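You operate a simulated robot arm through the tools that you are given. There is no shell and no other tool. Be economical: measure what you need, move in short steps, check, and stop when the job is done.

You run a simulated two-armed robot. Do the job below in one go: nothing can be reset, and whatever is moved stays where it is left.

Task
Pick up the short core from the open end of the steel bench with one hand, pass it to the other hand and put it on the middle of the packing table. Set down upright: short core.

It is judged by the outcome, as a careful person would: the job done as asked, and still so three seconds after it is handed in. It fails if anything else is knocked over, pushed out of place, dropped, spilled or broken.

Robot
Two 7-joint arms with three-finger grippers on one trunk, on a base that drives. Base frame: it is fixed to the floor where the robot stands at the start and does not move with it; the origin is under the middle of the robot, x ahead of it, y to its left, z up; the surface under the hand at the start is at about z = 720. Units: mm, rad, N and s.
The left shoulder is at the start at [94, 126, 1063], the right one opposite. With the tool pointing down near the work surface each hand reaches from about 420 to 860 mm from the robot's upright axis, wherever it stands, measured 20 degrees to its own side. Places, roughly: middle of the packing table [3400, -100, 800]. Payload 2.94 kg a hand.
The tool frame of a hand sits at the grasp point between the pads (the TCP): z along the fingers, y along the line on which they close. The tips reach 30 mm beyond it. Largest opening 128 mm; the body of the gripper starts 93 mm behind the TCP.
Orientation is that of the tool frame in the base frame, as a unit quaternion [w, x, y, z]. With the fingers straight down and closing along the base's y, the tool's x points along the base's -x, its y along +y and its z along -z.

Tools
- The arms move only by the tool jog_arm. It takes "left_deltas", "right_deltas" or both (then of equal length, played together; a hand with none holds still); each is a list that holds one entry, the list of rows, each a list of 7 numbers: the closure, from 0 (fully open) to 1 (shut), then the shift along the tool's x, y, z in units of 20 mm (1.0 is 20 mm), then the turn, a rotation vector about the tool's x, y, z in units of 8 degrees (1.0 is 8 degrees). In form: [[[fingers, x, y, z, rx, ry, rz], ...]]. A call has 1 to 12 rows; each row shifts and turns the commanded pose from where the row before left it, along the tool's axes as they then stand. A call with a number of a shift or a turn outside -1 to 1 is refused whole. Rows are played at 5 a second. More than 50 mm and 0.15 rad between two rows, or a gripper value outside its range, and nothing of the call is played. Where a pose cannot be reached the arm comes as near as it can. A force on the tool above 40 N (or 10 N above the force at the start of the call, whichever is more), or a blocked arm, ends the call early, and 0.2 s more pass. Each finger halts on what it meets, pressing with about 29 N; the grip force reading is that of the motor and also rises with nothing between the fingers. The clock runs only during rows and for 0.2 s after the last one: add rows that do not move to give the fingers time. The reply holds the time, the measured pose of the TCP, the force on the tool along the base axes, the opening and the grip force, in the units named above and with some noise, with the torque about the TCP (base axes, N m) and any sound that the robot's microphone picked up, and new pictures: "pictures" is both (left out), scene, wrist or none (wrist: the cameras of the hands that moved).
- Cameras (640 x 400 px; columns grow to the right, rows downward): "scene" is now at [224.9, -23.2, 1212.9]; the picture's right is [-0.29, -0.96, 0.00], its down [-0.63, 0.19, -0.75] and it looks along [0.72, -0.22, -0.66] (base axes); focal length 258 px, centre (320, 200). "left" rides on the left gripper at [69, 15, -120] in its tool frame; the picture's right is [-0.21, 0.98, 0.00], its down [-0.82, -0.18, -0.54] and it looks along [-0.53, -0.12, 0.84] (tool axes); focal length 251 px, centre (320, 200). "right" rides on the right gripper at [69, -15, -120] in its tool frame; the picture's right is [0.21, 0.98, 0.00], its down [-0.82, 0.18, -0.54] and it looks along [-0.53, 0.12, 0.84] (tool axes); focal length 251 px, centre (320, 200).
- raise_lower(by): slides the trunk up (or, below 0, down) by that many mm; the arms and the scene camera ride with it, the base frame stays. It gives what a move gives, with no picture.
- base_move(legs): drives the robot by 1 to 6 legs, each [ahead, left, turn to the left] in mm, mm and rad, along the robot's own axes; the way and the turn of a leg run together, so that a leg with both is an arc; at most 1500 mm and 3.142 rad a leg. The arms and the cameras ride along, it lands a little off, and it stops where it bumps. It gives what a move gives, and a new picture of the scene camera.
- head_to(pan, tilt): turns the head with the scene camera to pan (to the left, within 1.396 rad either way) and tilt (down, from -0.506 to 1.204), counted from straight ahead of the robot. It gives what a move gives, and a new picture of the scene camera.
- point_at(camera, pixels): there is no depth. For up to 12 entries [column, row, z] of the newest picture of that camera ("zoom" is the newest enlarged one), the place [x, y] in the base frame at which the ray of that pixel passes the height z, good to about 2 mm. The clock stands still meanwhile.
- inspect(camera, box): a new picture of the part [left, top, right, bottom] of that camera's present view, enlarged. The clock stands still meanwhile.
- job_done(): hands the job in; it is judged then, once.

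Keep the steps short. Do not move on a guess: measure, check each grasp and each placing, and mend mistakes. In all there are 80 turns and 260 pictures (those below and enlarged ones count). Leave the grippers open and the arms clear of the work at the hand-in unless told otherwise, and finish with a single line.

The tools are called after "Emit:" as name(argument=value, ...) on one line, values as JSON. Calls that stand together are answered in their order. jog_arm: Moves the arms, as the interface text tells. Its arguments: {"type":"object","properties":{"left_deltas":{"type":"array"},"right_deltas":{"type":"array"},"pictures":{"type":"string","enum":["both","scene","wrist","none"]}},"required":[]} The other tools are called the same way: raise_lower (by) slides the trunk up or down; base_move (legs) drives the base; head_to (pan, tilt) turns the head that bears the scene camera; point_at (camera, pixels) gives the place at which the rays of pixels pass given heights; inspect (camera, box) takes an enlarged picture of a part of a camera's view; job_done () hands the job in.

At the start:

```text
time_s: 0.0
left_ee_pos: [665.2, 204.6, 929.2]
left_tcp_rot: [0.0, 0.0, 1.0, 0.0]
left_ft_force: [0.4, 0.5, 0.1]
left_ft_torque: [0.01, 0.01, 0.04]
left_width: 127.9
left_gripper_force: 0.0
right_ee_pos: [421.1, -245.3, 970.2]
right_tcp_rot: [0.001, -0.001, 1.0, -0.001]
right_ft_force: [0.2, -0.4, -0.5]
right_ft_torque: [0.0, 0.01, 0.02]
right_width: 128.1
right_gripper_force: 0.0
trunk travel left (down, up): [-275.0, 272.0]
robot x, y, heading: [0.7, -6.1, -0.001]
head pan, tilt: [-0.297, 0.716]
```

scene: 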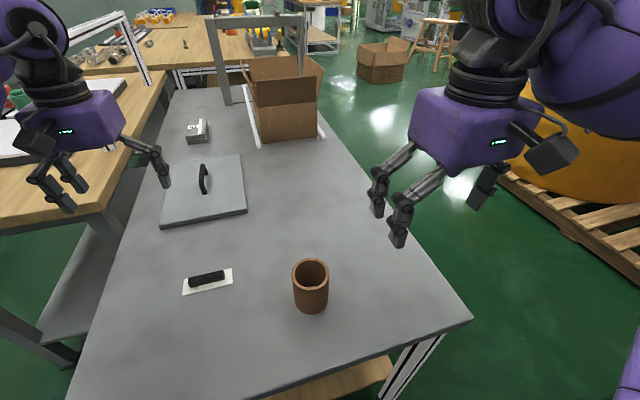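
right: 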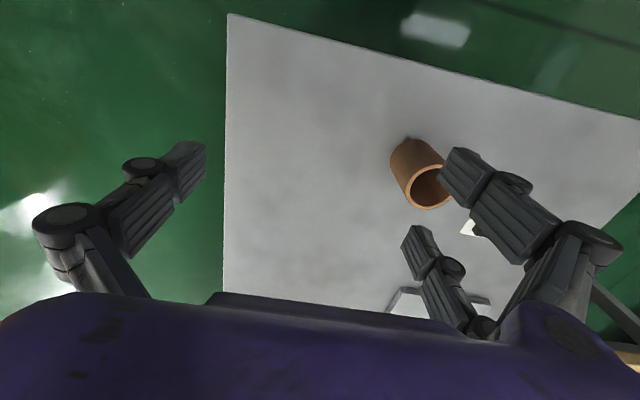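
left: 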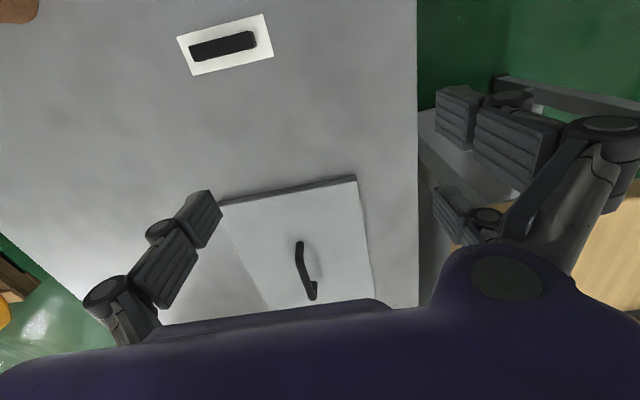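

The brown tube at scene (311,285) looks like the short core. I'll measure its rim and base, and enlarge it.

Emit:
point_at(camera="scene", pixels=[[311, 313, 720], [311, 300, 720], [294, 305, 720], [328, 305, 720], [292, 272, 800], [329, 272, 800], [311, 259, 800], [311, 285, 800], [292, 272, 820], [329, 272, 820], [470, 322, 720], [70, 398, 720]])

Emit:
inspect(camera="scene", box=[230, 230, 390, 330])

Emit:
inspect(camera="scene", box=[0, 0, 480, 170])

```text
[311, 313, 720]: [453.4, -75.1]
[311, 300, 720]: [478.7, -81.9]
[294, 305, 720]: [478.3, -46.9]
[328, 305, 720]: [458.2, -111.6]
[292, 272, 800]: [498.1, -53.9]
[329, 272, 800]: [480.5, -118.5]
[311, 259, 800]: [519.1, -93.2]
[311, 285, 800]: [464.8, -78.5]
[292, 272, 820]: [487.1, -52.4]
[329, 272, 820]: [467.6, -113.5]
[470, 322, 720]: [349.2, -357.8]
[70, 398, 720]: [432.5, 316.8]
```

```text
4.00 times, centred on (310, 280) of scene
```

zoom: 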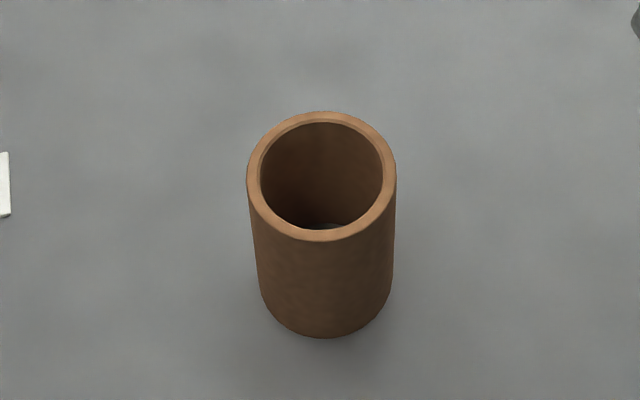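

```text
1.33 times, centred on (240, 85) of scene
```

zoom: 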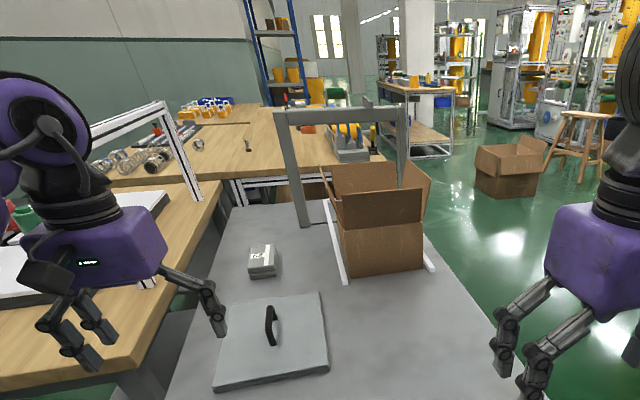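

The core stands at about (480,-83), is about 66 mm wide and about 95 mm tall. It fits the gripper. The right hand goes over it at its present height, and then I check with the wrist camera.

Emit:
jog_arm(right_deltas=[[[0, -0.34, 0.9, 0, 0, 0, 0], [0, -0.34, 0.9, 0, 0, 0, 0], [0, -0.34, 0.9, 0, 0, 0, 0], [0, -0.34, 0.9, 0, 0, 0, 0], [0, -0.34, 0.9, 0, 0, 0, 0], [0, -0.34, 0.9, 0, 0, 0, 0], [0, -0.34, 0.9, 0, 0, 0, 0], [0, -0.34, 0.9, 0, 0, 0, 0], [0, -0.34, 0.9, 0, 0, 0, 0], [0, 0, 0, 0, 0, 0, 0]]])

```text
time_s: 2.2
left_ee_pos: [663.6, 204.7, 929.9]
left_tcp_rot: [-0.001, 0.0, 1.0, 0.0]
left_ft_force: [0.7, 0.0, 0.9]
left_ft_torque: [0.0, 0.01, -0.04]
left_width: 127.8
left_gripper_force: 0.0
right_ee_pos: [481.9, -83.2, 969.6]
right_tcp_rot: [0.0, 0.0, 1.0, 0.0]
right_ft_force: [-0.4, 0.4, 0.6]
right_ft_torque: [0.0, 0.02, -0.04]
right_width: 128.0
right_gripper_force: 0.1
trunk travel left (down, up): [-275.0, 272.0]
robot x, y, heading: [1.1, -0.0, 0.0]
head pan, tilt: [-0.297, 0.716]
```

scene: 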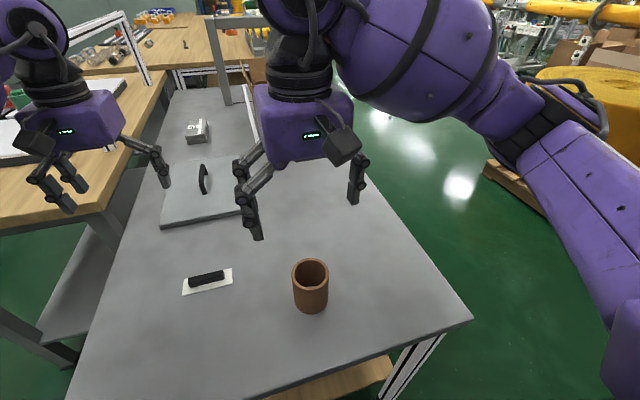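
right: 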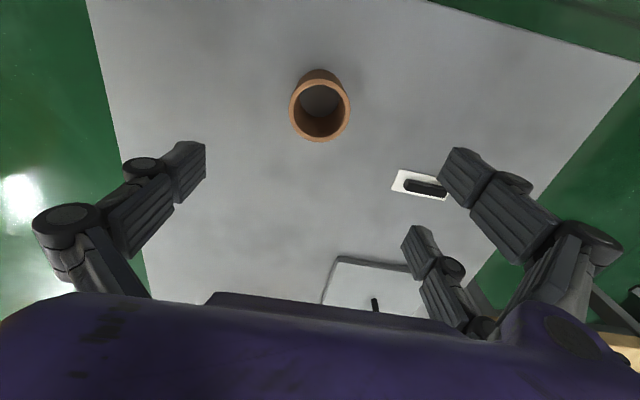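

The core shows below at right-camera (320,105). I'll measure its rim and foot from here and enlarge the view of the gripper.

Emit:
point_at(camera="right", pixels=[[289, 108, 810], [350, 108, 810], [320, 142, 810], [320, 80, 810], [320, 142, 825], [320, 142, 720], [320, 69, 720], [320, 69, 810], [320, 90, 720], [303, 80, 720], [338, 80, 720]])

Emit:
inspect(camera="right", box=[270, 50, 370, 160])

Emit:
inspect(camera="scene", box=[200, 60, 400, 260])

```text
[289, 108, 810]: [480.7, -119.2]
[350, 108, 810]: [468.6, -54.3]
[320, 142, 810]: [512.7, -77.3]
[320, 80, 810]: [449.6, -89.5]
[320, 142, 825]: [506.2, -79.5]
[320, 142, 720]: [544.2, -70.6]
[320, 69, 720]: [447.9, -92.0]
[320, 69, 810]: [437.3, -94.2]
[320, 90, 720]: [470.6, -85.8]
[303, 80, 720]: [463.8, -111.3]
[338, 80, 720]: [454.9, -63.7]
```

```text
3.64 times, centred on (320, 105) of right
```

zoom: 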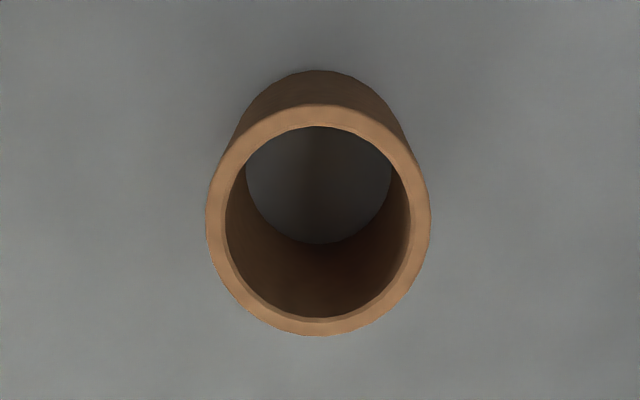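

```text
2.00 times, centred on (300, 160) of scene
```

zoom: 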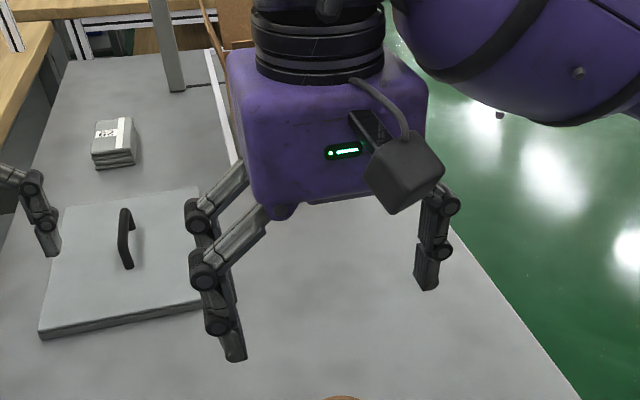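

Core centre is about (481,-85), the rim is at z≈806, and it is 66 mm across. The gripper straddles it evenly. I lower to about z=866, then check.

Emit:
jog_arm(right_deltas=[[[0, 0.02, -0.02, 1, 0, 0, 0], [0, 0.02, -0.02, 1, 0, 0, 0], [0, 0, -0.02, 1, 0, 0, 0], [0, 0, -0.02, 1, 0, 0, 0], [0, 0, -0.02, 1, 0, 0, 0], [0, 0, 0, 0, 0, 0, 0]]])

```text
time_s: 3.6
left_ee_pos: [663.6, 203.1, 930.3]
left_tcp_rot: [-0.001, 0.0, 1.0, 0.0]
left_ft_force: [0.9, -0.2, 1.1]
left_ft_torque: [-0.01, 0.03, 0.02]
left_width: 127.9
left_gripper_force: 0.1
right_ee_pos: [482.8, -85.8, 869.7]
right_tcp_rot: [0.0, 0.0, 1.0, 0.0]
right_ft_force: [0.1, -0.1, -0.3]
right_ft_torque: [0.02, 0.04, -0.03]
right_width: 128.2
right_gripper_force: 0.1
trunk travel left (down, up): [-275.0, 272.0]
robot x, y, heading: [1.3, 0.6, -0.002]
head pan, tilt: [-0.297, 0.716]
```

scene: 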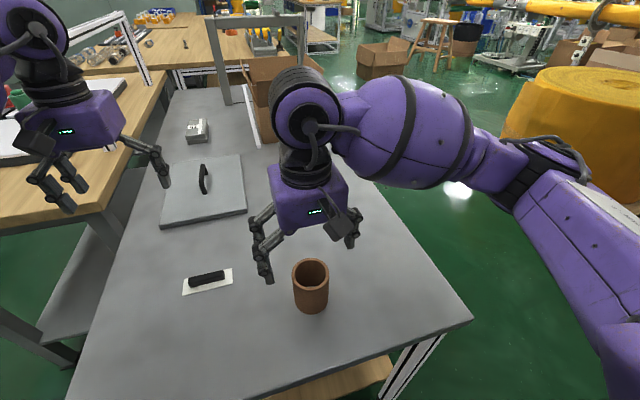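
right: 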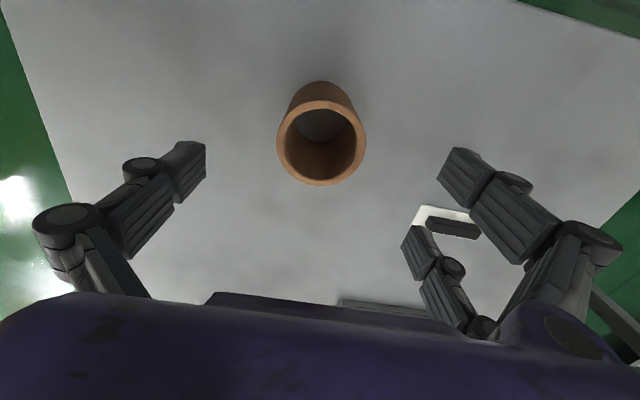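

Still centred. I lower the remaining 72 mm to z≈798, with the tips about 38 mm below the rim.

Emit:
jog_arm(right_deltas=[[[0, 0.04, 0, 0.9, 0, 0, 0], [0, 0.04, 0, 0.9, 0, 0, 0], [0, 0, 0, 0.9, 0, 0, 0], [0, 0, 0, 0.9, 0, 0, 0], [0, 0, 0, 0, 0, 0, 0]]])

```text
time_s: 4.8
left_ee_pos: [664.9, 203.8, 929.7]
left_tcp_rot: [0.001, 0.001, 1.0, 0.0]
left_ft_force: [1.2, 0.3, 0.2]
left_ft_torque: [0.01, 0.02, -0.01]
left_width: 127.7
left_gripper_force: 0.1
right_ee_pos: [480.5, -85.9, 797.3]
right_tcp_rot: [0.001, 0.001, 1.0, -0.001]
right_ft_force: [-0.2, -0.3, 0.0]
right_ft_torque: [0.02, 0.01, 0.0]
right_width: 127.8
right_gripper_force: 0.1
trunk travel left (down, up): [-275.0, 272.0]
robot x, y, heading: [0.8, -1.7, 0.001]
head pan, tilt: [-0.297, 0.716]
```

scene: 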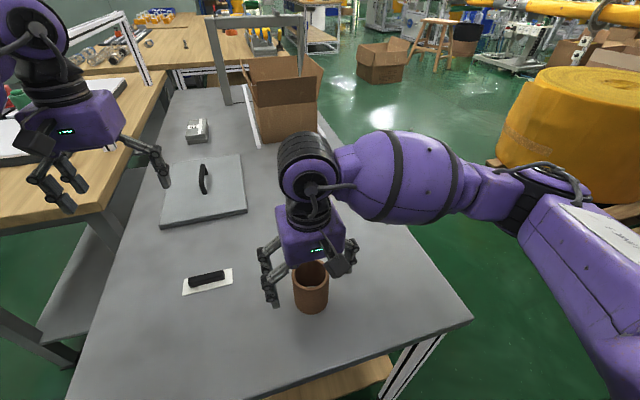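
right: 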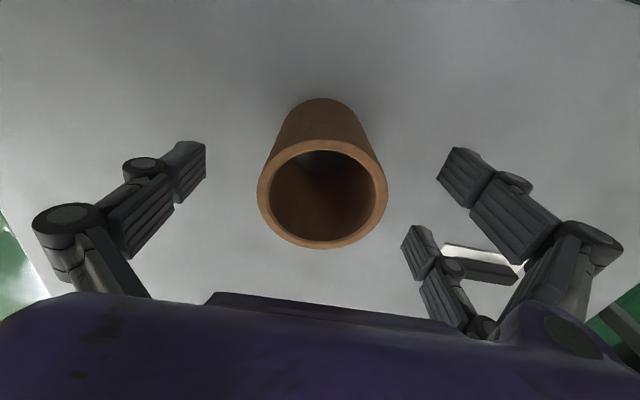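

The rim is centred on the TCP at (322,195). I close the right fingers.

Emit:
jog_arm(right_deltas=[[[1, 0, 0, 0, 0, 0, 0], [1, 0, 0, 0, 0, 0, 0], [1, 0, 0, 0, 0, 0, 0], [1, 0, 0, 0, 0, 0, 0]]])

```text
time_s: 5.8
left_ee_pos: [664.6, 203.7, 930.7]
left_tcp_rot: [0.0, 0.0, 1.0, -0.001]
left_ft_force: [-0.1, 0.4, 1.1]
left_ft_torque: [-0.03, -0.04, 0.02]
left_width: 128.0
left_gripper_force: 0.0
right_ee_pos: [481.1, -86.8, 798.8]
right_tcp_rot: [0.0, -0.001, 1.0, 0.0]
right_ft_force: [0.0, -0.3, 2.4]
right_ft_torque: [-0.11, 0.03, -0.02]
right_width: 62.3
right_gripper_force: 28.7
trunk travel left (down, up): [-275.0, 272.0]
robot x, y, heading: [1.8, 0.0, -0.004]
head pan, tilt: [-0.297, 0.716]
```

scene: 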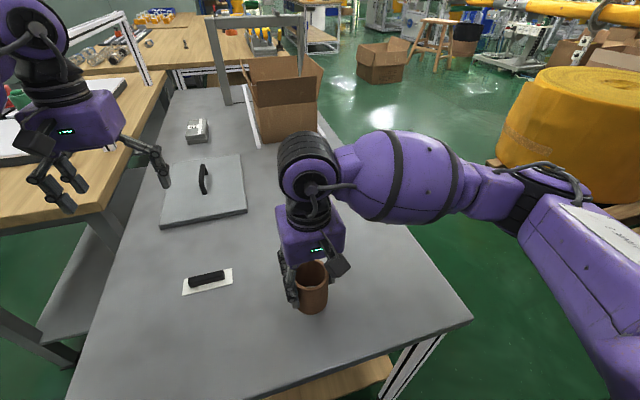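
right: 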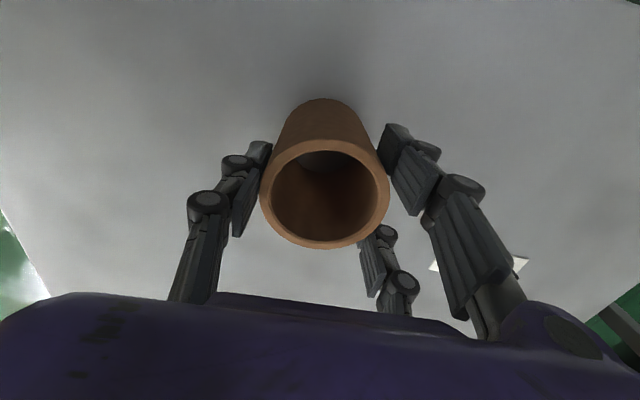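

Held, width 62.3 and grip 28.7 N. I lift 120 mm straight up.

Emit:
jog_arm(right_deltas=[[[1, 0, 0, -0.4, 0, 0, 0], [1, 0, 0, -0.8, 0, 0, 0], [1, 0, 0, -1, 0, 0, 0], [1, 0, 0, -1, 0, 0, 0], [1, 0, 0, -1, 0, 0, 0], [1, 0, 0, -1, 0, 0, 0], [1, 0, 0, -0.8, 0, 0, 0], [1, 0, 0, 0, 0, 0, 0]]])

```text
time_s: 7.6
left_ee_pos: [664.7, 205.0, 929.9]
left_tcp_rot: [0.0, 0.0, 1.0, 0.0]
left_ft_force: [0.7, -0.5, 0.2]
left_ft_torque: [-0.01, -0.02, -0.03]
left_width: 128.1
left_gripper_force: 0.0
right_ee_pos: [480.6, -85.7, 917.1]
right_tcp_rot: [0.0, 0.0, 1.0, -0.001]
right_ft_force: [0.0, 0.3, -1.5]
right_ft_torque: [0.01, -0.01, -0.01]
right_width: 62.2
right_gripper_force: 29.4
trunk travel left (down, up): [-275.0, 272.0]
robot x, y, heading: [0.2, 1.2, -0.001]
head pan, tilt: [-0.297, 0.716]
```

scene: 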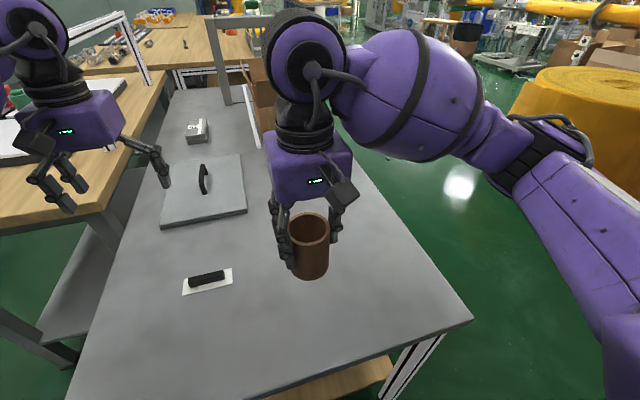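
right: 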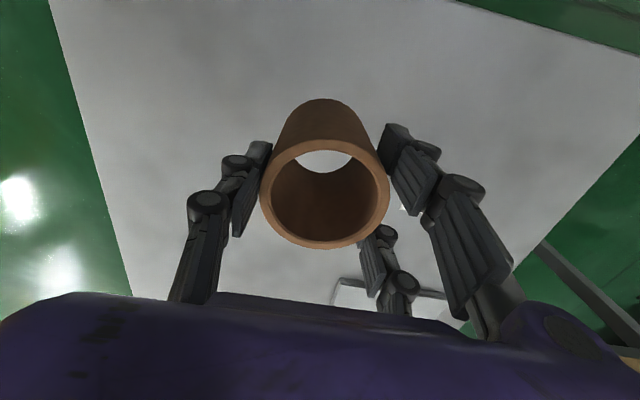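

The lift is good: the core hangs upright with its bottom at about z=840. For the pass, the left hand will take the lower part from the left side, pointing right and tilted slightly down. First both hands turn 90° about the vertical so both close along x.

Emit:
jog_arm(right_deltas=[[[1, 0, 0, 0, 0, 0, -0.94], [1, 0, 0, 0, 0, 0, -0.94], [1, 0, 0, 0, 0, 0, -0.94], [1, 0, 0, 0, 0, 0, -0.94], [1, 0, 0, 0, 0, 0, -0.94], [1, 0, 0, 0, 0, 0, -0.94], [1, 0, 0, 0, 0, 0, -0.94], [1, 0, 0, 0, 0, 0, -0.94], [1, 0, 0, 0, 0, 0, -0.94], [1, 0, 0, 0, 0, 0, -0.94], [1, 0, 0, 0, 0, 0, -0.94], [1, 0, 0, 0, 0, 0, -0.94]]], left_deltas=[[[0, 0, 0, 0, 0, 0, -0.94], [0, 0, 0, 0, 0, 0, -0.94], [0, 0, 0, 0, 0, 0, -0.94], [0, 0, 0, 0, 0, 0, -0.94], [0, 0, 0, 0, 0, 0, -0.94], [0, 0, 0, 0, 0, 0, -0.94], [0, 0, 0, 0, 0, 0, -0.94], [0, 0, 0, 0, 0, 0, -0.94], [0, 0, 0, 0, 0, 0, -0.94], [0, 0, 0, 0, 0, 0, -0.94], [0, 0, 0, 0, 0, 0, -0.94], [0, 0, 0, 0, 0, 0, -0.94]]])

```text
time_s: 10.2
left_ee_pos: [664.4, 204.6, 929.3]
left_tcp_rot: [0.0, 0.71, -0.705, 0.0]
left_ft_force: [-1.0, 0.1, 0.2]
left_ft_torque: [-0.01, -0.02, 0.0]
left_width: 128.1
left_gripper_force: 0.1
right_ee_pos: [479.2, -86.5, 918.9]
right_tcp_rot: [-0.001, -0.633, 0.774, 0.0]
right_ft_force: [-0.7, 0.4, -0.9]
right_ft_torque: [-0.01, 0.03, 0.0]
right_width: 61.9
right_gripper_force: 29.3
right hand out of reach, approached as far as the arm can: row 11, 12
trunk travel left (down, up): [-275.0, 272.0]
robot x, y, heading: [2.1, 0.2, -0.001]
head pan, tilt: [-0.297, 0.716]
```

scene: 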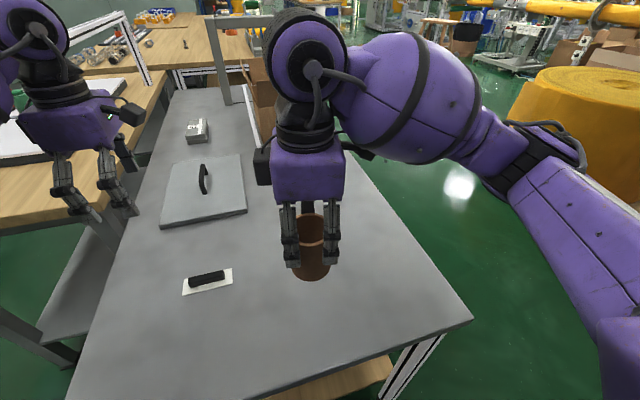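
right: 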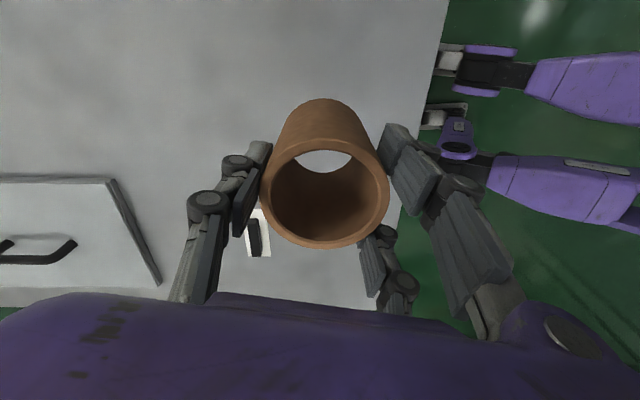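
left: 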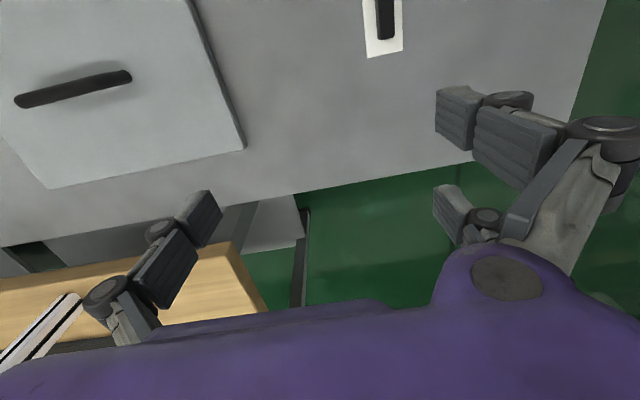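

The right hand reached 78° (its limit), which is enough. I raise the trunk 100 mm for clearance before tilting the left hand.

Emit:
raise_lower(by=100)

```text
time_s: 11.5
left_ee_pos: [666.1, 204.7, 1029.0]
left_tcp_rot: [0.001, 0.709, -0.705, -0.001]
left_ft_force: [-0.4, 0.3, 0.0]
left_ft_torque: [-0.01, 0.02, -0.01]
left_width: 127.9
left_gripper_force: 0.0
right_ee_pos: [476.9, -86.7, 1045.6]
right_tcp_rot: [0.031, -0.63, 0.776, -0.025]
right_ft_force: [0.6, 0.5, 0.2]
right_ft_torque: [-0.02, 0.0, 0.02]
right_width: 62.1
right_gripper_force: 28.9
trunk travel left (down, up): [-375.0, 172.0]
robot x, y, heading: [0.2, -1.0, -0.002]
head pan, tilt: [-0.297, 0.716]
```

The right hand drifted a little because it sits at its wrist limit. I back its yaw off by 14° and tilt the left hand by 65°.

Emit:
jog_arm(right_deltas=[[[1, 0, 0, 0, 0, 0, 0.9], [1, 0, 0, 0, 0, 0, 0.9], [1, 0, 0, 0, 0, 0, 0], [1, 0, 0, 0, 0, 0, 0], [1, 0, 0, 0, 0, 0, 0], [1, 0, 0, 0, 0, 0, 0], [1, 0, 0, 0, 0, 0, 0], [1, 0, 0, 0, 0, 0, 0], [1, 0, 0, 0, 0, 0, 0], [1, 0, 0, 0, 0, 0, 0]]], left_deltas=[[[0, 0, 0, 0, 0, 0.903, 0], [0, 0, 0, 0, 0, 0.903, 0], [0, 0, 0, 0, 0, 0.903, 0], [0, 0, 0, 0, 0, 0.903, 0], [0, 0, 0, 0, 0, 0.903, 0], [0, 0, 0, 0, 0, 0.903, 0], [0, 0, 0, 0, 0, 0.903, 0], [0, 0, 0, 0, 0, 0.903, 0], [0, 0, 0, 0, 0, 0.903, 0], [0, 0, 0, 0, 0, 0, 0]]])

```text
time_s: 13.7
left_ee_pos: [664.8, 203.8, 1031.9]
left_tcp_rot: [0.38, 0.597, -0.595, 0.381]
left_ft_force: [0.8, 0.7, -0.5]
left_ft_torque: [0.02, 0.01, -0.02]
left_width: 128.0
left_gripper_force: 0.1
right_ee_pos: [476.2, -87.0, 1045.7]
right_tcp_rot: [0.035, -0.528, 0.848, -0.021]
right_ft_force: [1.1, 0.9, -0.7]
right_ft_torque: [0.0, 0.02, 0.02]
right_width: 62.0
right_gripper_force: 29.0
trunk travel left (down, up): [-375.0, 172.0]
robot x, y, heading: [-1.6, 2.1, -0.001]
head pan, tilt: [-0.297, 0.716]
```

scene: 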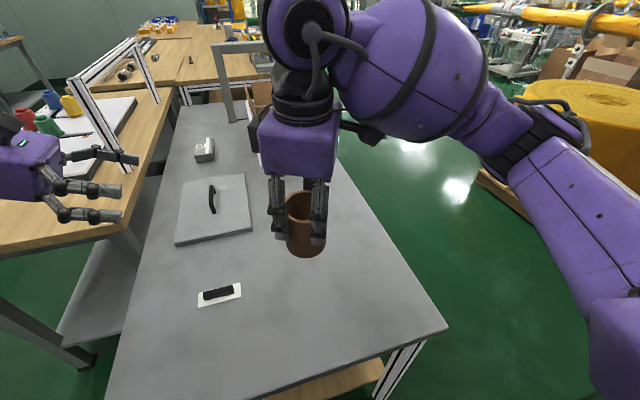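
right: 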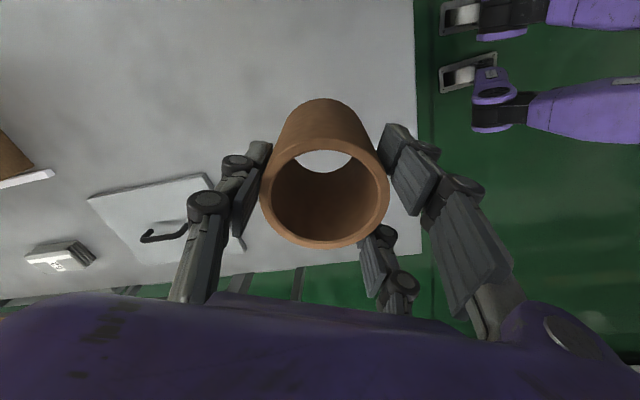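
left: 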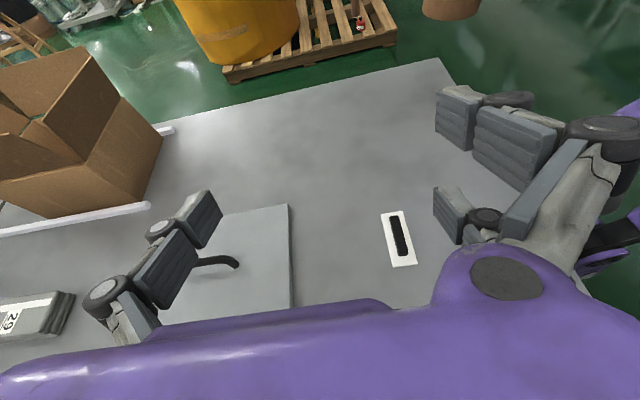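

The left hand now points right and 25° down. The right hand is tilted 4.7°, so I level it, turn it to about 74° yaw, and move it 80 mm ahead for working room.

Emit:
jog_arm(right_deltas=[[[1, 0, 0, 0, -0.527, 0.258, 0], [1, 0, 0, 0, 0, 0, -0.6], [1, 0, 0, 0, 0, 0, -0.6], [1, -0.276, -0.961, 0, 0, 0, 0], [1, -0.276, -0.961, 0, 0, 0, 0], [1, -0.276, -0.961, 0, 0, 0, 0], [1, -0.276, -0.961, 0, 0, 0, 0], [1, 0, 0, 0, 0, 0, 0]]], pictures="scene")

```text
time_s: 15.5
left_ee_pos: [664.1, 204.5, 1030.0]
left_tcp_rot: [0.38, 0.597, -0.595, 0.381]
left_ft_force: [-0.1, -0.4, 0.3]
left_ft_torque: [0.03, -0.02, -0.01]
left_width: 127.8
left_gripper_force: 0.1
right_ee_pos: [494.7, -86.2, 1046.2]
right_tcp_rot: [-0.001, -0.597, 0.802, 0.001]
right_ft_force: [0.7, -1.3, -0.7]
right_ft_torque: [0.0, 0.0, 0.0]
right_width: 62.0
right_gripper_force: 29.0
right hand out of reach, approached as far as the arm can: row 5, 6, 7
trunk travel left (down, up): [-375.0, 172.0]
robot x, y, heading: [1.5, 0.4, 0.001]
head pan, tilt: [-0.297, 0.716]
```

scene: 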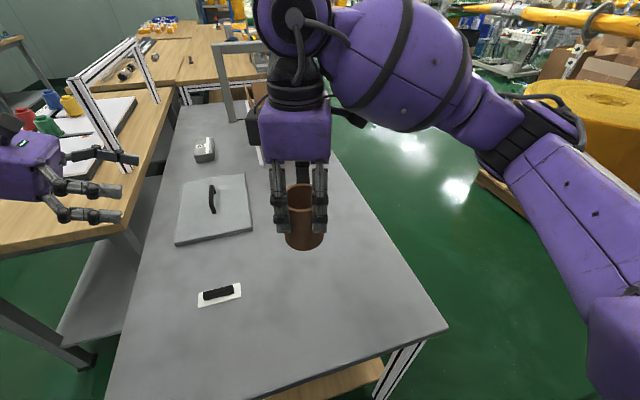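

Right hand is level at (495,-86,1046). I bring the left hand to a stand-off 150 mm back on its own axis, at (495,50,1057).

Emit:
jog_arm(left_deltas=[[[0, 0.495, 0.939, 0.713, 0, 0, 0], [0, 0.495, 0.939, 0.713, 0, 0, 0], [0, 0.495, 0.939, 0.713, 0, 0, 0], [0, 0.495, 0.939, 0.713, 0, 0, 0], [0, 0.495, 0.939, 0.713, 0, 0, 0], [0, 0.495, 0.939, 0.713, 0, 0, 0], [0, 0.495, 0.939, 0.713, 0, 0, 0], [0, 0.495, 0.939, 0.713, 0, 0, 0], [0, 0.495, 0.939, 0.713, 0, 0, 0], [0, 0, 0, 0, 0, 0, 0]]])

```text
time_s: 17.7
left_ee_pos: [494.5, 48.5, 1056.9]
left_tcp_rot: [0.379, 0.598, -0.594, 0.382]
left_ft_force: [0.5, 0.0, -0.6]
left_ft_torque: [0.02, 0.02, 0.01]
left_width: 128.2
left_gripper_force: 0.0
right_ee_pos: [496.5, -87.5, 1046.1]
right_tcp_rot: [-0.001, -0.597, 0.802, 0.002]
right_ft_force: [0.3, -1.0, -1.1]
right_ft_torque: [-0.01, 0.0, 0.01]
right_width: 62.1
right_gripper_force: 29.5
trunk travel left (down, up): [-375.0, 172.0]
robot x, y, heading: [-1.2, 2.3, 0.002]
head pan, tilt: [-0.297, 0.716]
```

scene: 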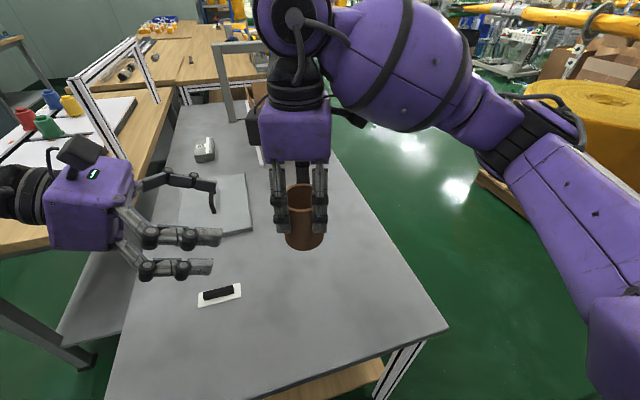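
left: 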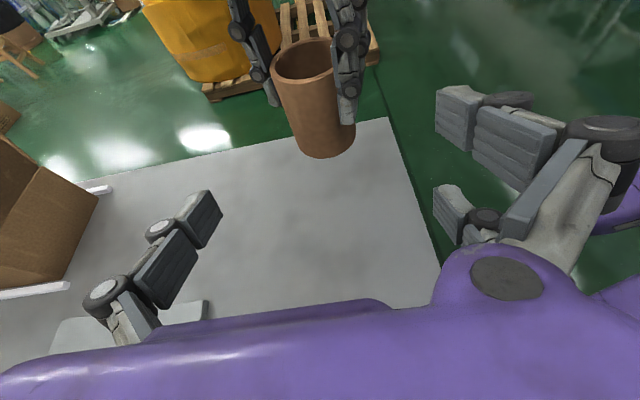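

Good stand-off. I'll check the core's real height and centre from the left camera.

Emit:
point_at(camera="left", pixels=[[325, 158, 960], [325, 158, 970], [325, 158, 980], [294, 141, 970], [355, 126, 970], [272, 75, 1054], [342, 60, 1054], [300, 40, 1054], [310, 83, 1054], [325, 158, 975]])

Emit:
inspect(camera="left", box=[220, 0, 420, 180])

```text
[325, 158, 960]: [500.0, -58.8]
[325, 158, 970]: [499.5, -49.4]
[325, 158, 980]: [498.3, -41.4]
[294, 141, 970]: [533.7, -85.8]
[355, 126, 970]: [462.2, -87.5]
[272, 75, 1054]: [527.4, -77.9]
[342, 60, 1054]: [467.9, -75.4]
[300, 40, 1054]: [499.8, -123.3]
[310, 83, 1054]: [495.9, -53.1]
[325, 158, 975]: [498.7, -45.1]
```

```text
2.22 times, centred on (320, 90) of left
```

zoom: 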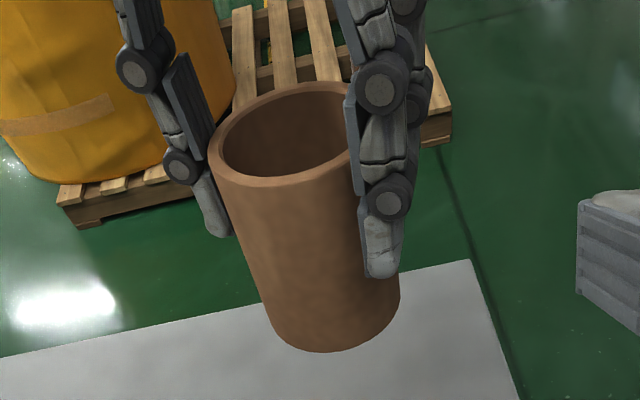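

Core: centre (497,-87), bottom z≈963, right fingertips at about 1016. The left hand goes in along its axis to z≈992 at the core. I do the first part now.

Emit:
jog_arm(left_deltas=[[[0, -0.01, -0.02, 0.94, 0, 0, 0], [0, -0.01, -0.02, 0.94, 0, 0, 0], [0, -0.01, -0.02, 0.94, 0, 0, 0], [0, -0.01, -0.02, 0.94, 0, 0, 0], [0, 0, 0, 0, 0, 0, 0]]])

```text
time_s: 18.9
left_ee_pos: [498.4, -17.7, 1024.8]
left_tcp_rot: [0.379, 0.598, -0.595, 0.381]
left_ft_force: [1.1, 0.9, -0.5]
left_ft_torque: [0.02, 0.05, 0.02]
left_width: 128.0
left_gripper_force: 0.0
right_ee_pos: [495.5, -86.5, 1046.9]
right_tcp_rot: [-0.001, -0.598, 0.801, 0.001]
right_ft_force: [0.2, 0.4, -1.9]
right_ft_torque: [0.01, 0.01, -0.02]
right_width: 62.1
right_gripper_force: 29.0
trunk travel left (down, up): [-375.0, 172.0]
robot x, y, heading: [-1.4, 0.7, 0.002]
head pan, tilt: [-0.297, 0.716]
```

scene: 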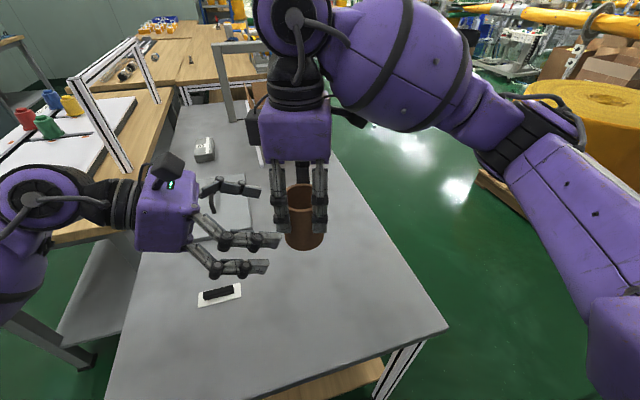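
left: 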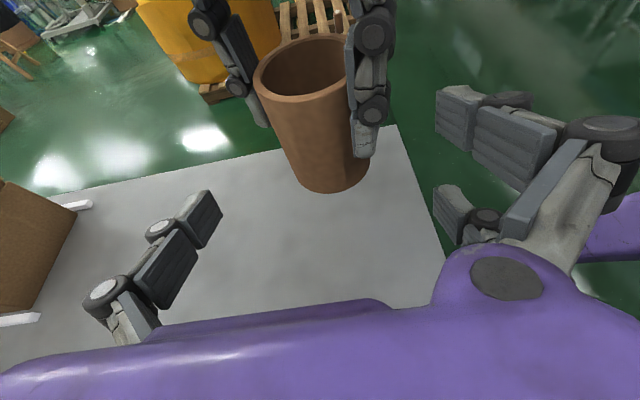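

Aligned so far. I go in the last 77 mm.

Emit:
jog_arm(left_deltas=[[[0, 0, 0.02, 0.96, 0, 0, 0], [0, 0, 0.02, 0.96, 0, 0, 0], [0, 0, 0.02, 0.96, 0, 0, 0], [0, 0, 0.02, 0.96, 0, 0, 0], [0, 0, 0, 0, 0, 0, 0]]])

```text
time_s: 20.1
left_ee_pos: [496.0, -87.9, 992.6]
left_tcp_rot: [0.379, 0.598, -0.595, 0.381]
left_ft_force: [0.4, 0.1, 0.5]
left_ft_torque: [0.02, 0.01, -0.01]
left_width: 128.1
left_gripper_force: 0.0
right_ee_pos: [495.4, -86.5, 1046.3]
right_tcp_rot: [0.0, -0.597, 0.802, 0.0]
right_ft_force: [-0.3, 0.6, -1.6]
right_ft_torque: [0.01, -0.04, -0.04]
right_width: 62.2
right_gripper_force: 28.9
trunk travel left (down, up): [-375.0, 172.0]
robot x, y, heading: [0.6, 1.3, 0.002]
head pan, tilt: [-0.297, 0.716]
```

scene: 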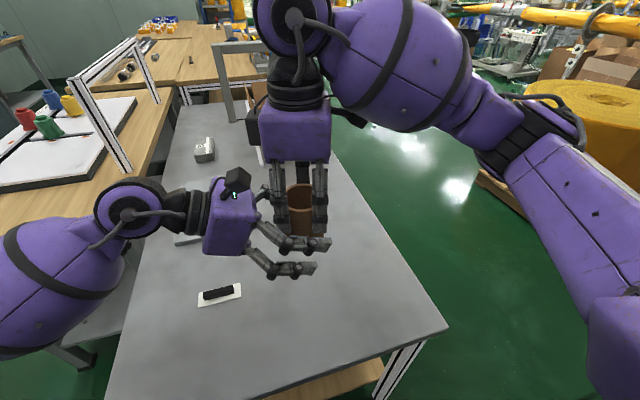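
left: 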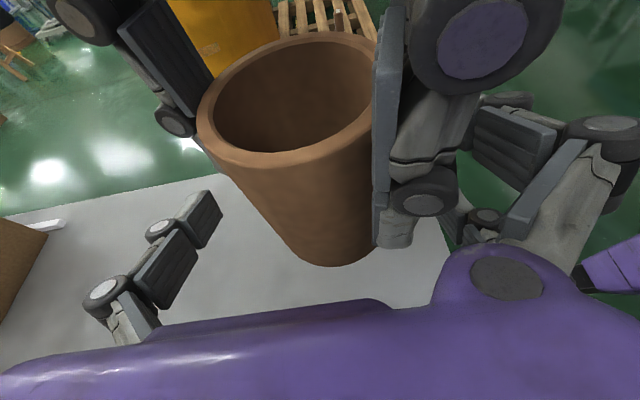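

In place. I first close the left fingers part way to see that they run clear of the right ones.

Emit:
jog_arm(left_deltas=[[[0.2, 0, 0, 0, 0, 0, 0], [0.38, 0, 0, 0, 0, 0, 0], [0.38, 0, 0, 0, 0, 0, 0]]])

```text
time_s: 20.9
left_ee_pos: [494.8, -89.8, 991.7]
left_tcp_rot: [0.38, 0.597, -0.596, 0.38]
left_ft_force: [-24.3, 4.4, 4.1]
left_ft_torque: [0.12, -0.57, -0.66]
left_width: 97.8
left_gripper_force: 13.6
right_ee_pos: [497.3, -86.4, 1045.7]
right_tcp_rot: [0.001, -0.596, 0.803, 0.001]
right_ft_force: [25.1, -2.8, -4.6]
right_ft_torque: [-0.3, -0.78, 0.74]
right_width: 62.1
right_gripper_force: 29.1
trunk travel left (down, up): [-375.0, 172.0]
robot x, y, heading: [0.4, -1.2, -0.006]
head pan, tilt: [-0.297, 0.716]
```

scene: 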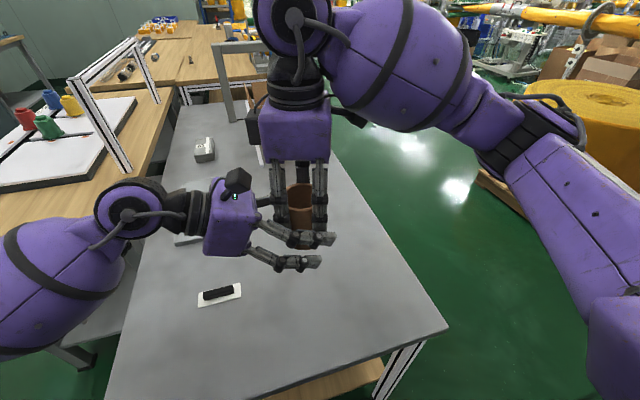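
left: 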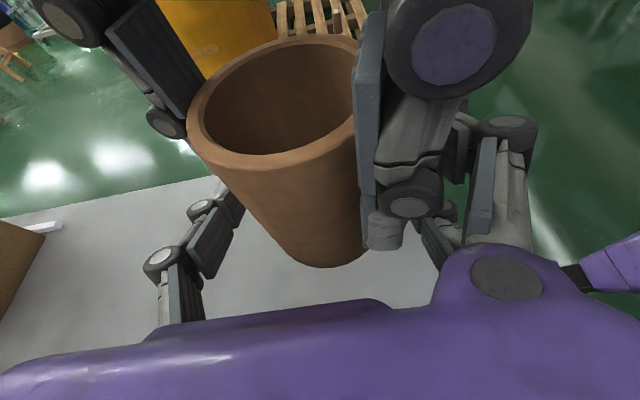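

The left finger met a right finger, with the left width stuck at 97.8 and 25 N between the hands. I open the left hand again.

Emit:
jog_arm(left_deltas=[[[0, 0, 0, 0, 0, 0, 0], [0, 0, 0, 0, 0, 0, 0], [0, 0, 0, 0, 0, 0, 0]]])

Emit:
point_at(camera="left", pixels=[[395, 247, 1016], [378, 245, 1016], [412, 245, 1016], [335, 265, 963], [200, 165, 1016]])

Emit:
inspect(camera="scene", box=[190, 130, 390, 310])

```text
time_s: 21.7
left_ee_pos: [497.3, -89.3, 992.2]
left_tcp_rot: [0.379, 0.598, -0.594, 0.381]
left_ft_force: [0.2, 0.2, -0.6]
left_ft_torque: [-0.01, -0.02, 0.01]
left_width: 127.8
left_gripper_force: 0.0
right_ee_pos: [497.2, -86.6, 1046.3]
right_tcp_rot: [-0.001, -0.598, 0.802, 0.001]
right_ft_force: [-0.3, 0.5, -1.1]
right_ft_torque: [-0.02, -0.01, 0.01]
right_width: 62.0
right_gripper_force: 28.8
trunk travel left (down, up): [-375.0, 172.0]
robot x, y, heading: [1.1, 2.5, -0.001]
head pan, tilt: [-0.297, 0.716]
```

scene: 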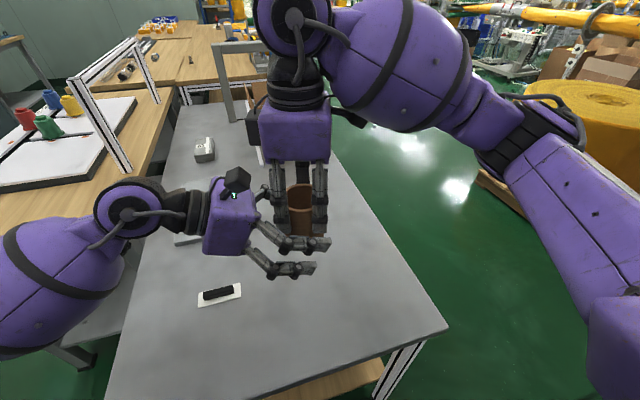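
left: 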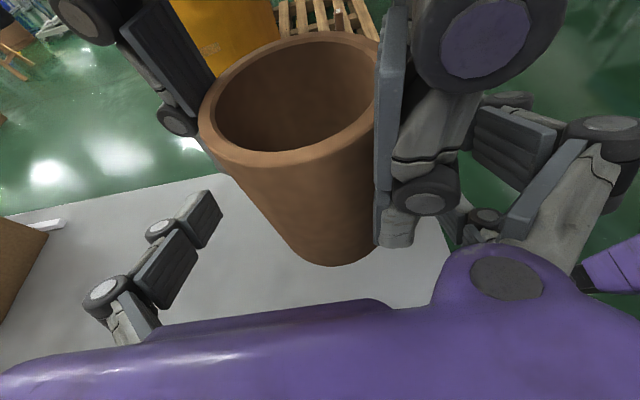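

```text
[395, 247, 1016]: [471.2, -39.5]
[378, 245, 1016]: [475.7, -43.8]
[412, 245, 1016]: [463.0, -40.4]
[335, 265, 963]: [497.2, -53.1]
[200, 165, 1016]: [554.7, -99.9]
```

```text
2.22 times, centred on (290, 220) of scene
```

zoom: 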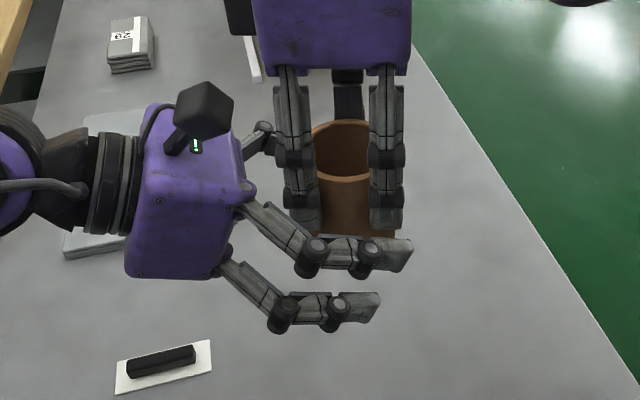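

The grippers behave as three-finger ones, with a pair on the tool +y side, so the right hand holds too low for both to fit. Plan: back the left hand out, set the core back on the bench, and regrip only its top 20 mm. Left hand backs out first.

Emit:
jog_arm(left_deltas=[[[0, 0, 0, -0.5, 0, 0, 0], [0, 0, 0, -1, 0, 0, 0], [0, 0, 0, -1, 0, 0, 0], [0, 0, 0, -1, 0, 0, 0], [0, 0, 0, -1, 0, 0, 0], [0, 0, 0, -1, 0, 0, 0], [0, 0, 0, -1, 0, 0, 0], [0, 0, 0, -1, 0, 0, 0], [0, 0, 0, -1, 0, 0, 0], [0, 0, 0, -1, 0, 0, 0], [0, 0, 0, -1, 0, 0, 0], [0, 0, 0, 0, 0, 0, 0]]], pictures="scene")

```text
time_s: 24.3
left_ee_pos: [496.2, 100.9, 1081.3]
left_tcp_rot: [0.379, 0.598, -0.595, 0.381]
left_ft_force: [-0.5, -0.7, -0.4]
left_ft_torque: [-0.02, 0.0, -0.02]
left_width: 128.2
left_gripper_force: 0.1
right_ee_pos: [496.0, -86.4, 1045.4]
right_tcp_rot: [-0.001, -0.598, 0.801, 0.002]
right_ft_force: [0.0, 0.1, -1.2]
right_ft_torque: [0.05, 0.0, 0.0]
right_width: 62.0
right_gripper_force: 28.8
trunk travel left (down, up): [-375.0, 172.0]
robot x, y, heading: [-0.0, -4.1, 0.001]
head pan, tilt: [-0.297, 0.716]
```

scene: 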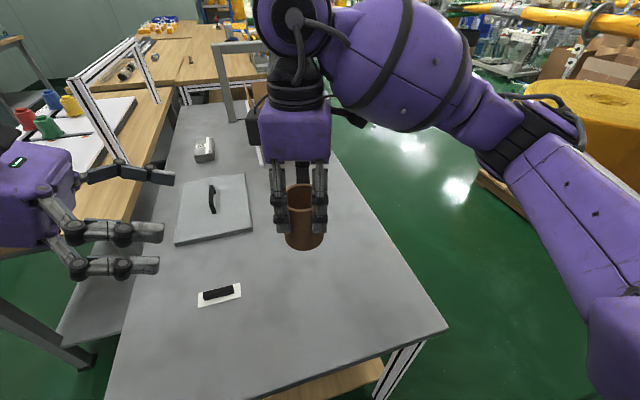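

The right hand turns to −20° yaw and lowers over the free spot on the bench.

Emit:
jog_arm(right_deltas=[[[1, 0, 0, 0.5, 0, 0, 0.97], [1, 0, 0, 0.9, 0, 0, 0.97], [1, 0, 0, 0.9, 0, 0, 0.97], [1, 0, 0, 0.9, 0, 0, 0.97], [1, 0, 0, 0.9, 0, 0, 0.97], [1, 0, 0, 0.9, 0, 0, 0.97], [1, 0, 0, 0.9, 0, 0, 0.97], [1, 0, 0, 0.9, 0, 0, 0.97], [1, 0, 0, 0.9, 0, 0, 0.97], [1, 0, 0, 0.9, 0, 0, 0.97], [1, 0, 0, 0.9, 0, 0, 0.97], [1, 0, 0, 0.5, 0, 0, 0.97]]])

```text
time_s: 26.9
left_ee_pos: [496.5, 100.7, 1080.6]
left_tcp_rot: [0.379, 0.598, -0.595, 0.381]
left_ft_force: [-0.8, -0.5, -0.1]
left_ft_torque: [-0.02, 0.02, 0.01]
left_width: 128.0
left_gripper_force: 0.0
right_ee_pos: [495.5, -87.0, 845.7]
right_tcp_rot: [-0.003, 0.172, 0.985, 0.001]
right_ft_force: [0.3, -0.4, -0.5]
right_ft_torque: [0.04, 0.0, 0.03]
right_width: 61.9
right_gripper_force: 29.1
trunk travel left (down, up): [-375.0, 172.0]
robot x, y, heading: [-2.2, -0.7, 0.006]
head pan, tilt: [-0.297, 0.716]
```

scene: 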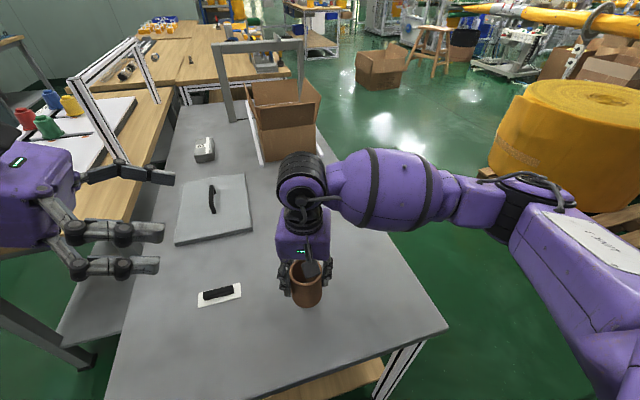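
right: 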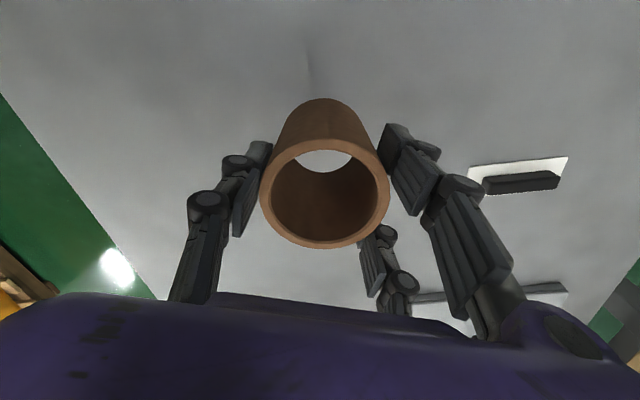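

Lowering 44 mm more, slow at the end.

Emit:
jog_arm(right_deltas=[[[1, 0, 0, 0.9, 0, 0, 0], [1, 0, 0, 0.8, 0, 0, 0], [1, 0, 0, 0.35, 0, 0, 0], [1, 0, 0, 0.1, 0, 0, 0], [1, 0, 0, 0.1, 0, 0, 0], [1, 0, 0, 0, 0, 0, 0]]], pictures="none")

```text
time_s: 28.3
left_ee_pos: [496.1, 101.0, 1081.0]
left_tcp_rot: [0.379, 0.598, -0.595, 0.381]
left_ft_force: [0.4, -0.9, 0.0]
left_ft_torque: [0.01, -0.01, 0.02]
left_width: 128.1
left_gripper_force: 0.1
right_ee_pos: [495.1, -87.1, 801.8]
right_tcp_rot: [-0.001, 0.171, 0.985, 0.0]
right_ft_force: [0.2, -0.3, -0.7]
right_ft_torque: [-0.01, -0.02, -0.03]
right_width: 62.1
right_gripper_force: 29.0
trunk travel left (down, up): [-375.0, 172.0]
robot x, y, heading: [-0.6, 3.1, 0.002]
head pan, tilt: [-0.297, 0.716]
```

No contact yet. I step down gently in 1.2 mm rows.

Emit:
jog_arm(right_deltas=[[[1, 0, 0, 0.06, 0, 0, 0], [1, 0, 0, 0.06, 0, 0, 0], [1, 0, 0, 0.06, 0, 0, 0], [1, 0, 0, 0, 0, 0, 0]]], pictures="none")

```text
time_s: 29.3
left_ee_pos: [495.5, 101.3, 1080.5]
left_tcp_rot: [0.379, 0.598, -0.595, 0.381]
left_ft_force: [-1.0, -0.3, -0.8]
left_ft_torque: [-0.01, 0.0, 0.02]
left_width: 128.1
left_gripper_force: 0.0
right_ee_pos: [494.8, -86.5, 798.9]
right_tcp_rot: [0.0, 0.171, 0.985, 0.001]
right_ft_force: [-0.8, -1.1, 7.6]
right_ft_torque: [-0.28, 0.06, -0.05]
right_width: 62.1
right_gripper_force: 28.8
trunk travel left (down, up): [-375.0, 172.0]
robot x, y, heading: [0.1, 0.3, -0.003]
head pan, tilt: [-0.297, 0.716]
```

Bench contact at 7.6 N. I open part way, rise 18 mm and close again on the top of the core.

Emit:
jog_arm(right_deltas=[[[0.3, 0, 0, 0, 0, 0, 0], [0.3, 0, 0, 0, 0, 0, 0], [0.3, 0, 0, -0.45, 0, 0, 0], [0.3, 0, 0, -0.45, 0, 0, 0], [0.3, 0, 0, 0, 0, 0, 0], [1, 0, 0, 0, 0, 0, 0], [1, 0, 0, 0, 0, 0, 0], [1, 0, 0, 0, 0, 0, 0]]])

```text
time_s: 31.1
left_ee_pos: [496.4, 102.3, 1081.7]
left_tcp_rot: [0.379, 0.598, -0.595, 0.381]
left_ft_force: [0.2, -0.3, 0.8]
left_ft_torque: [-0.03, -0.01, 0.01]
left_width: 127.8
left_gripper_force: 0.0
right_ee_pos: [495.7, -88.3, 816.5]
right_tcp_rot: [-0.001, 0.171, 0.985, 0.0]
right_ft_force: [0.8, 0.3, 2.6]
right_ft_torque: [-0.06, 0.04, 0.01]
right_width: 62.0
right_gripper_force: 29.0
trunk travel left (down, up): [-375.0, 172.0]
robot x, y, heading: [3.6, -0.2, 0.007]
head pan, tilt: [-0.297, 0.716]
```

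scene: 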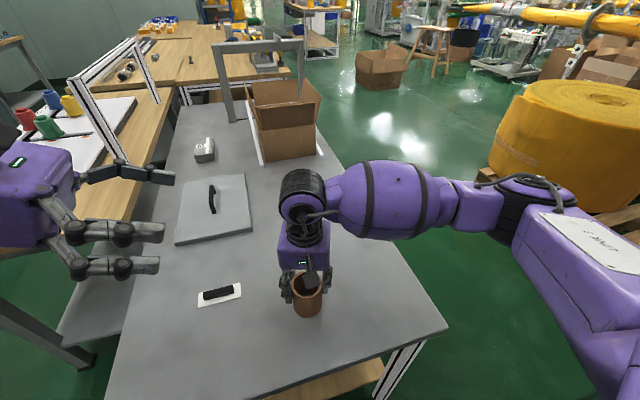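
right: 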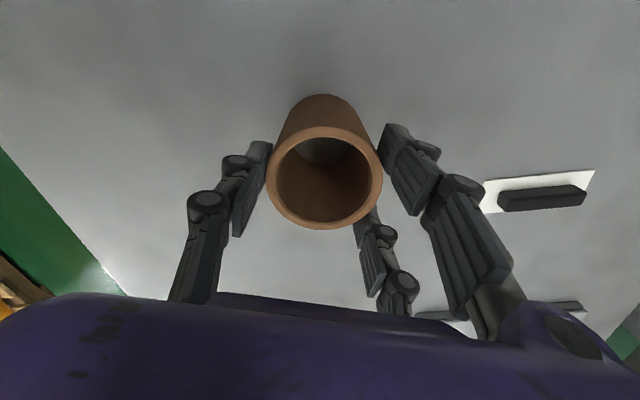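

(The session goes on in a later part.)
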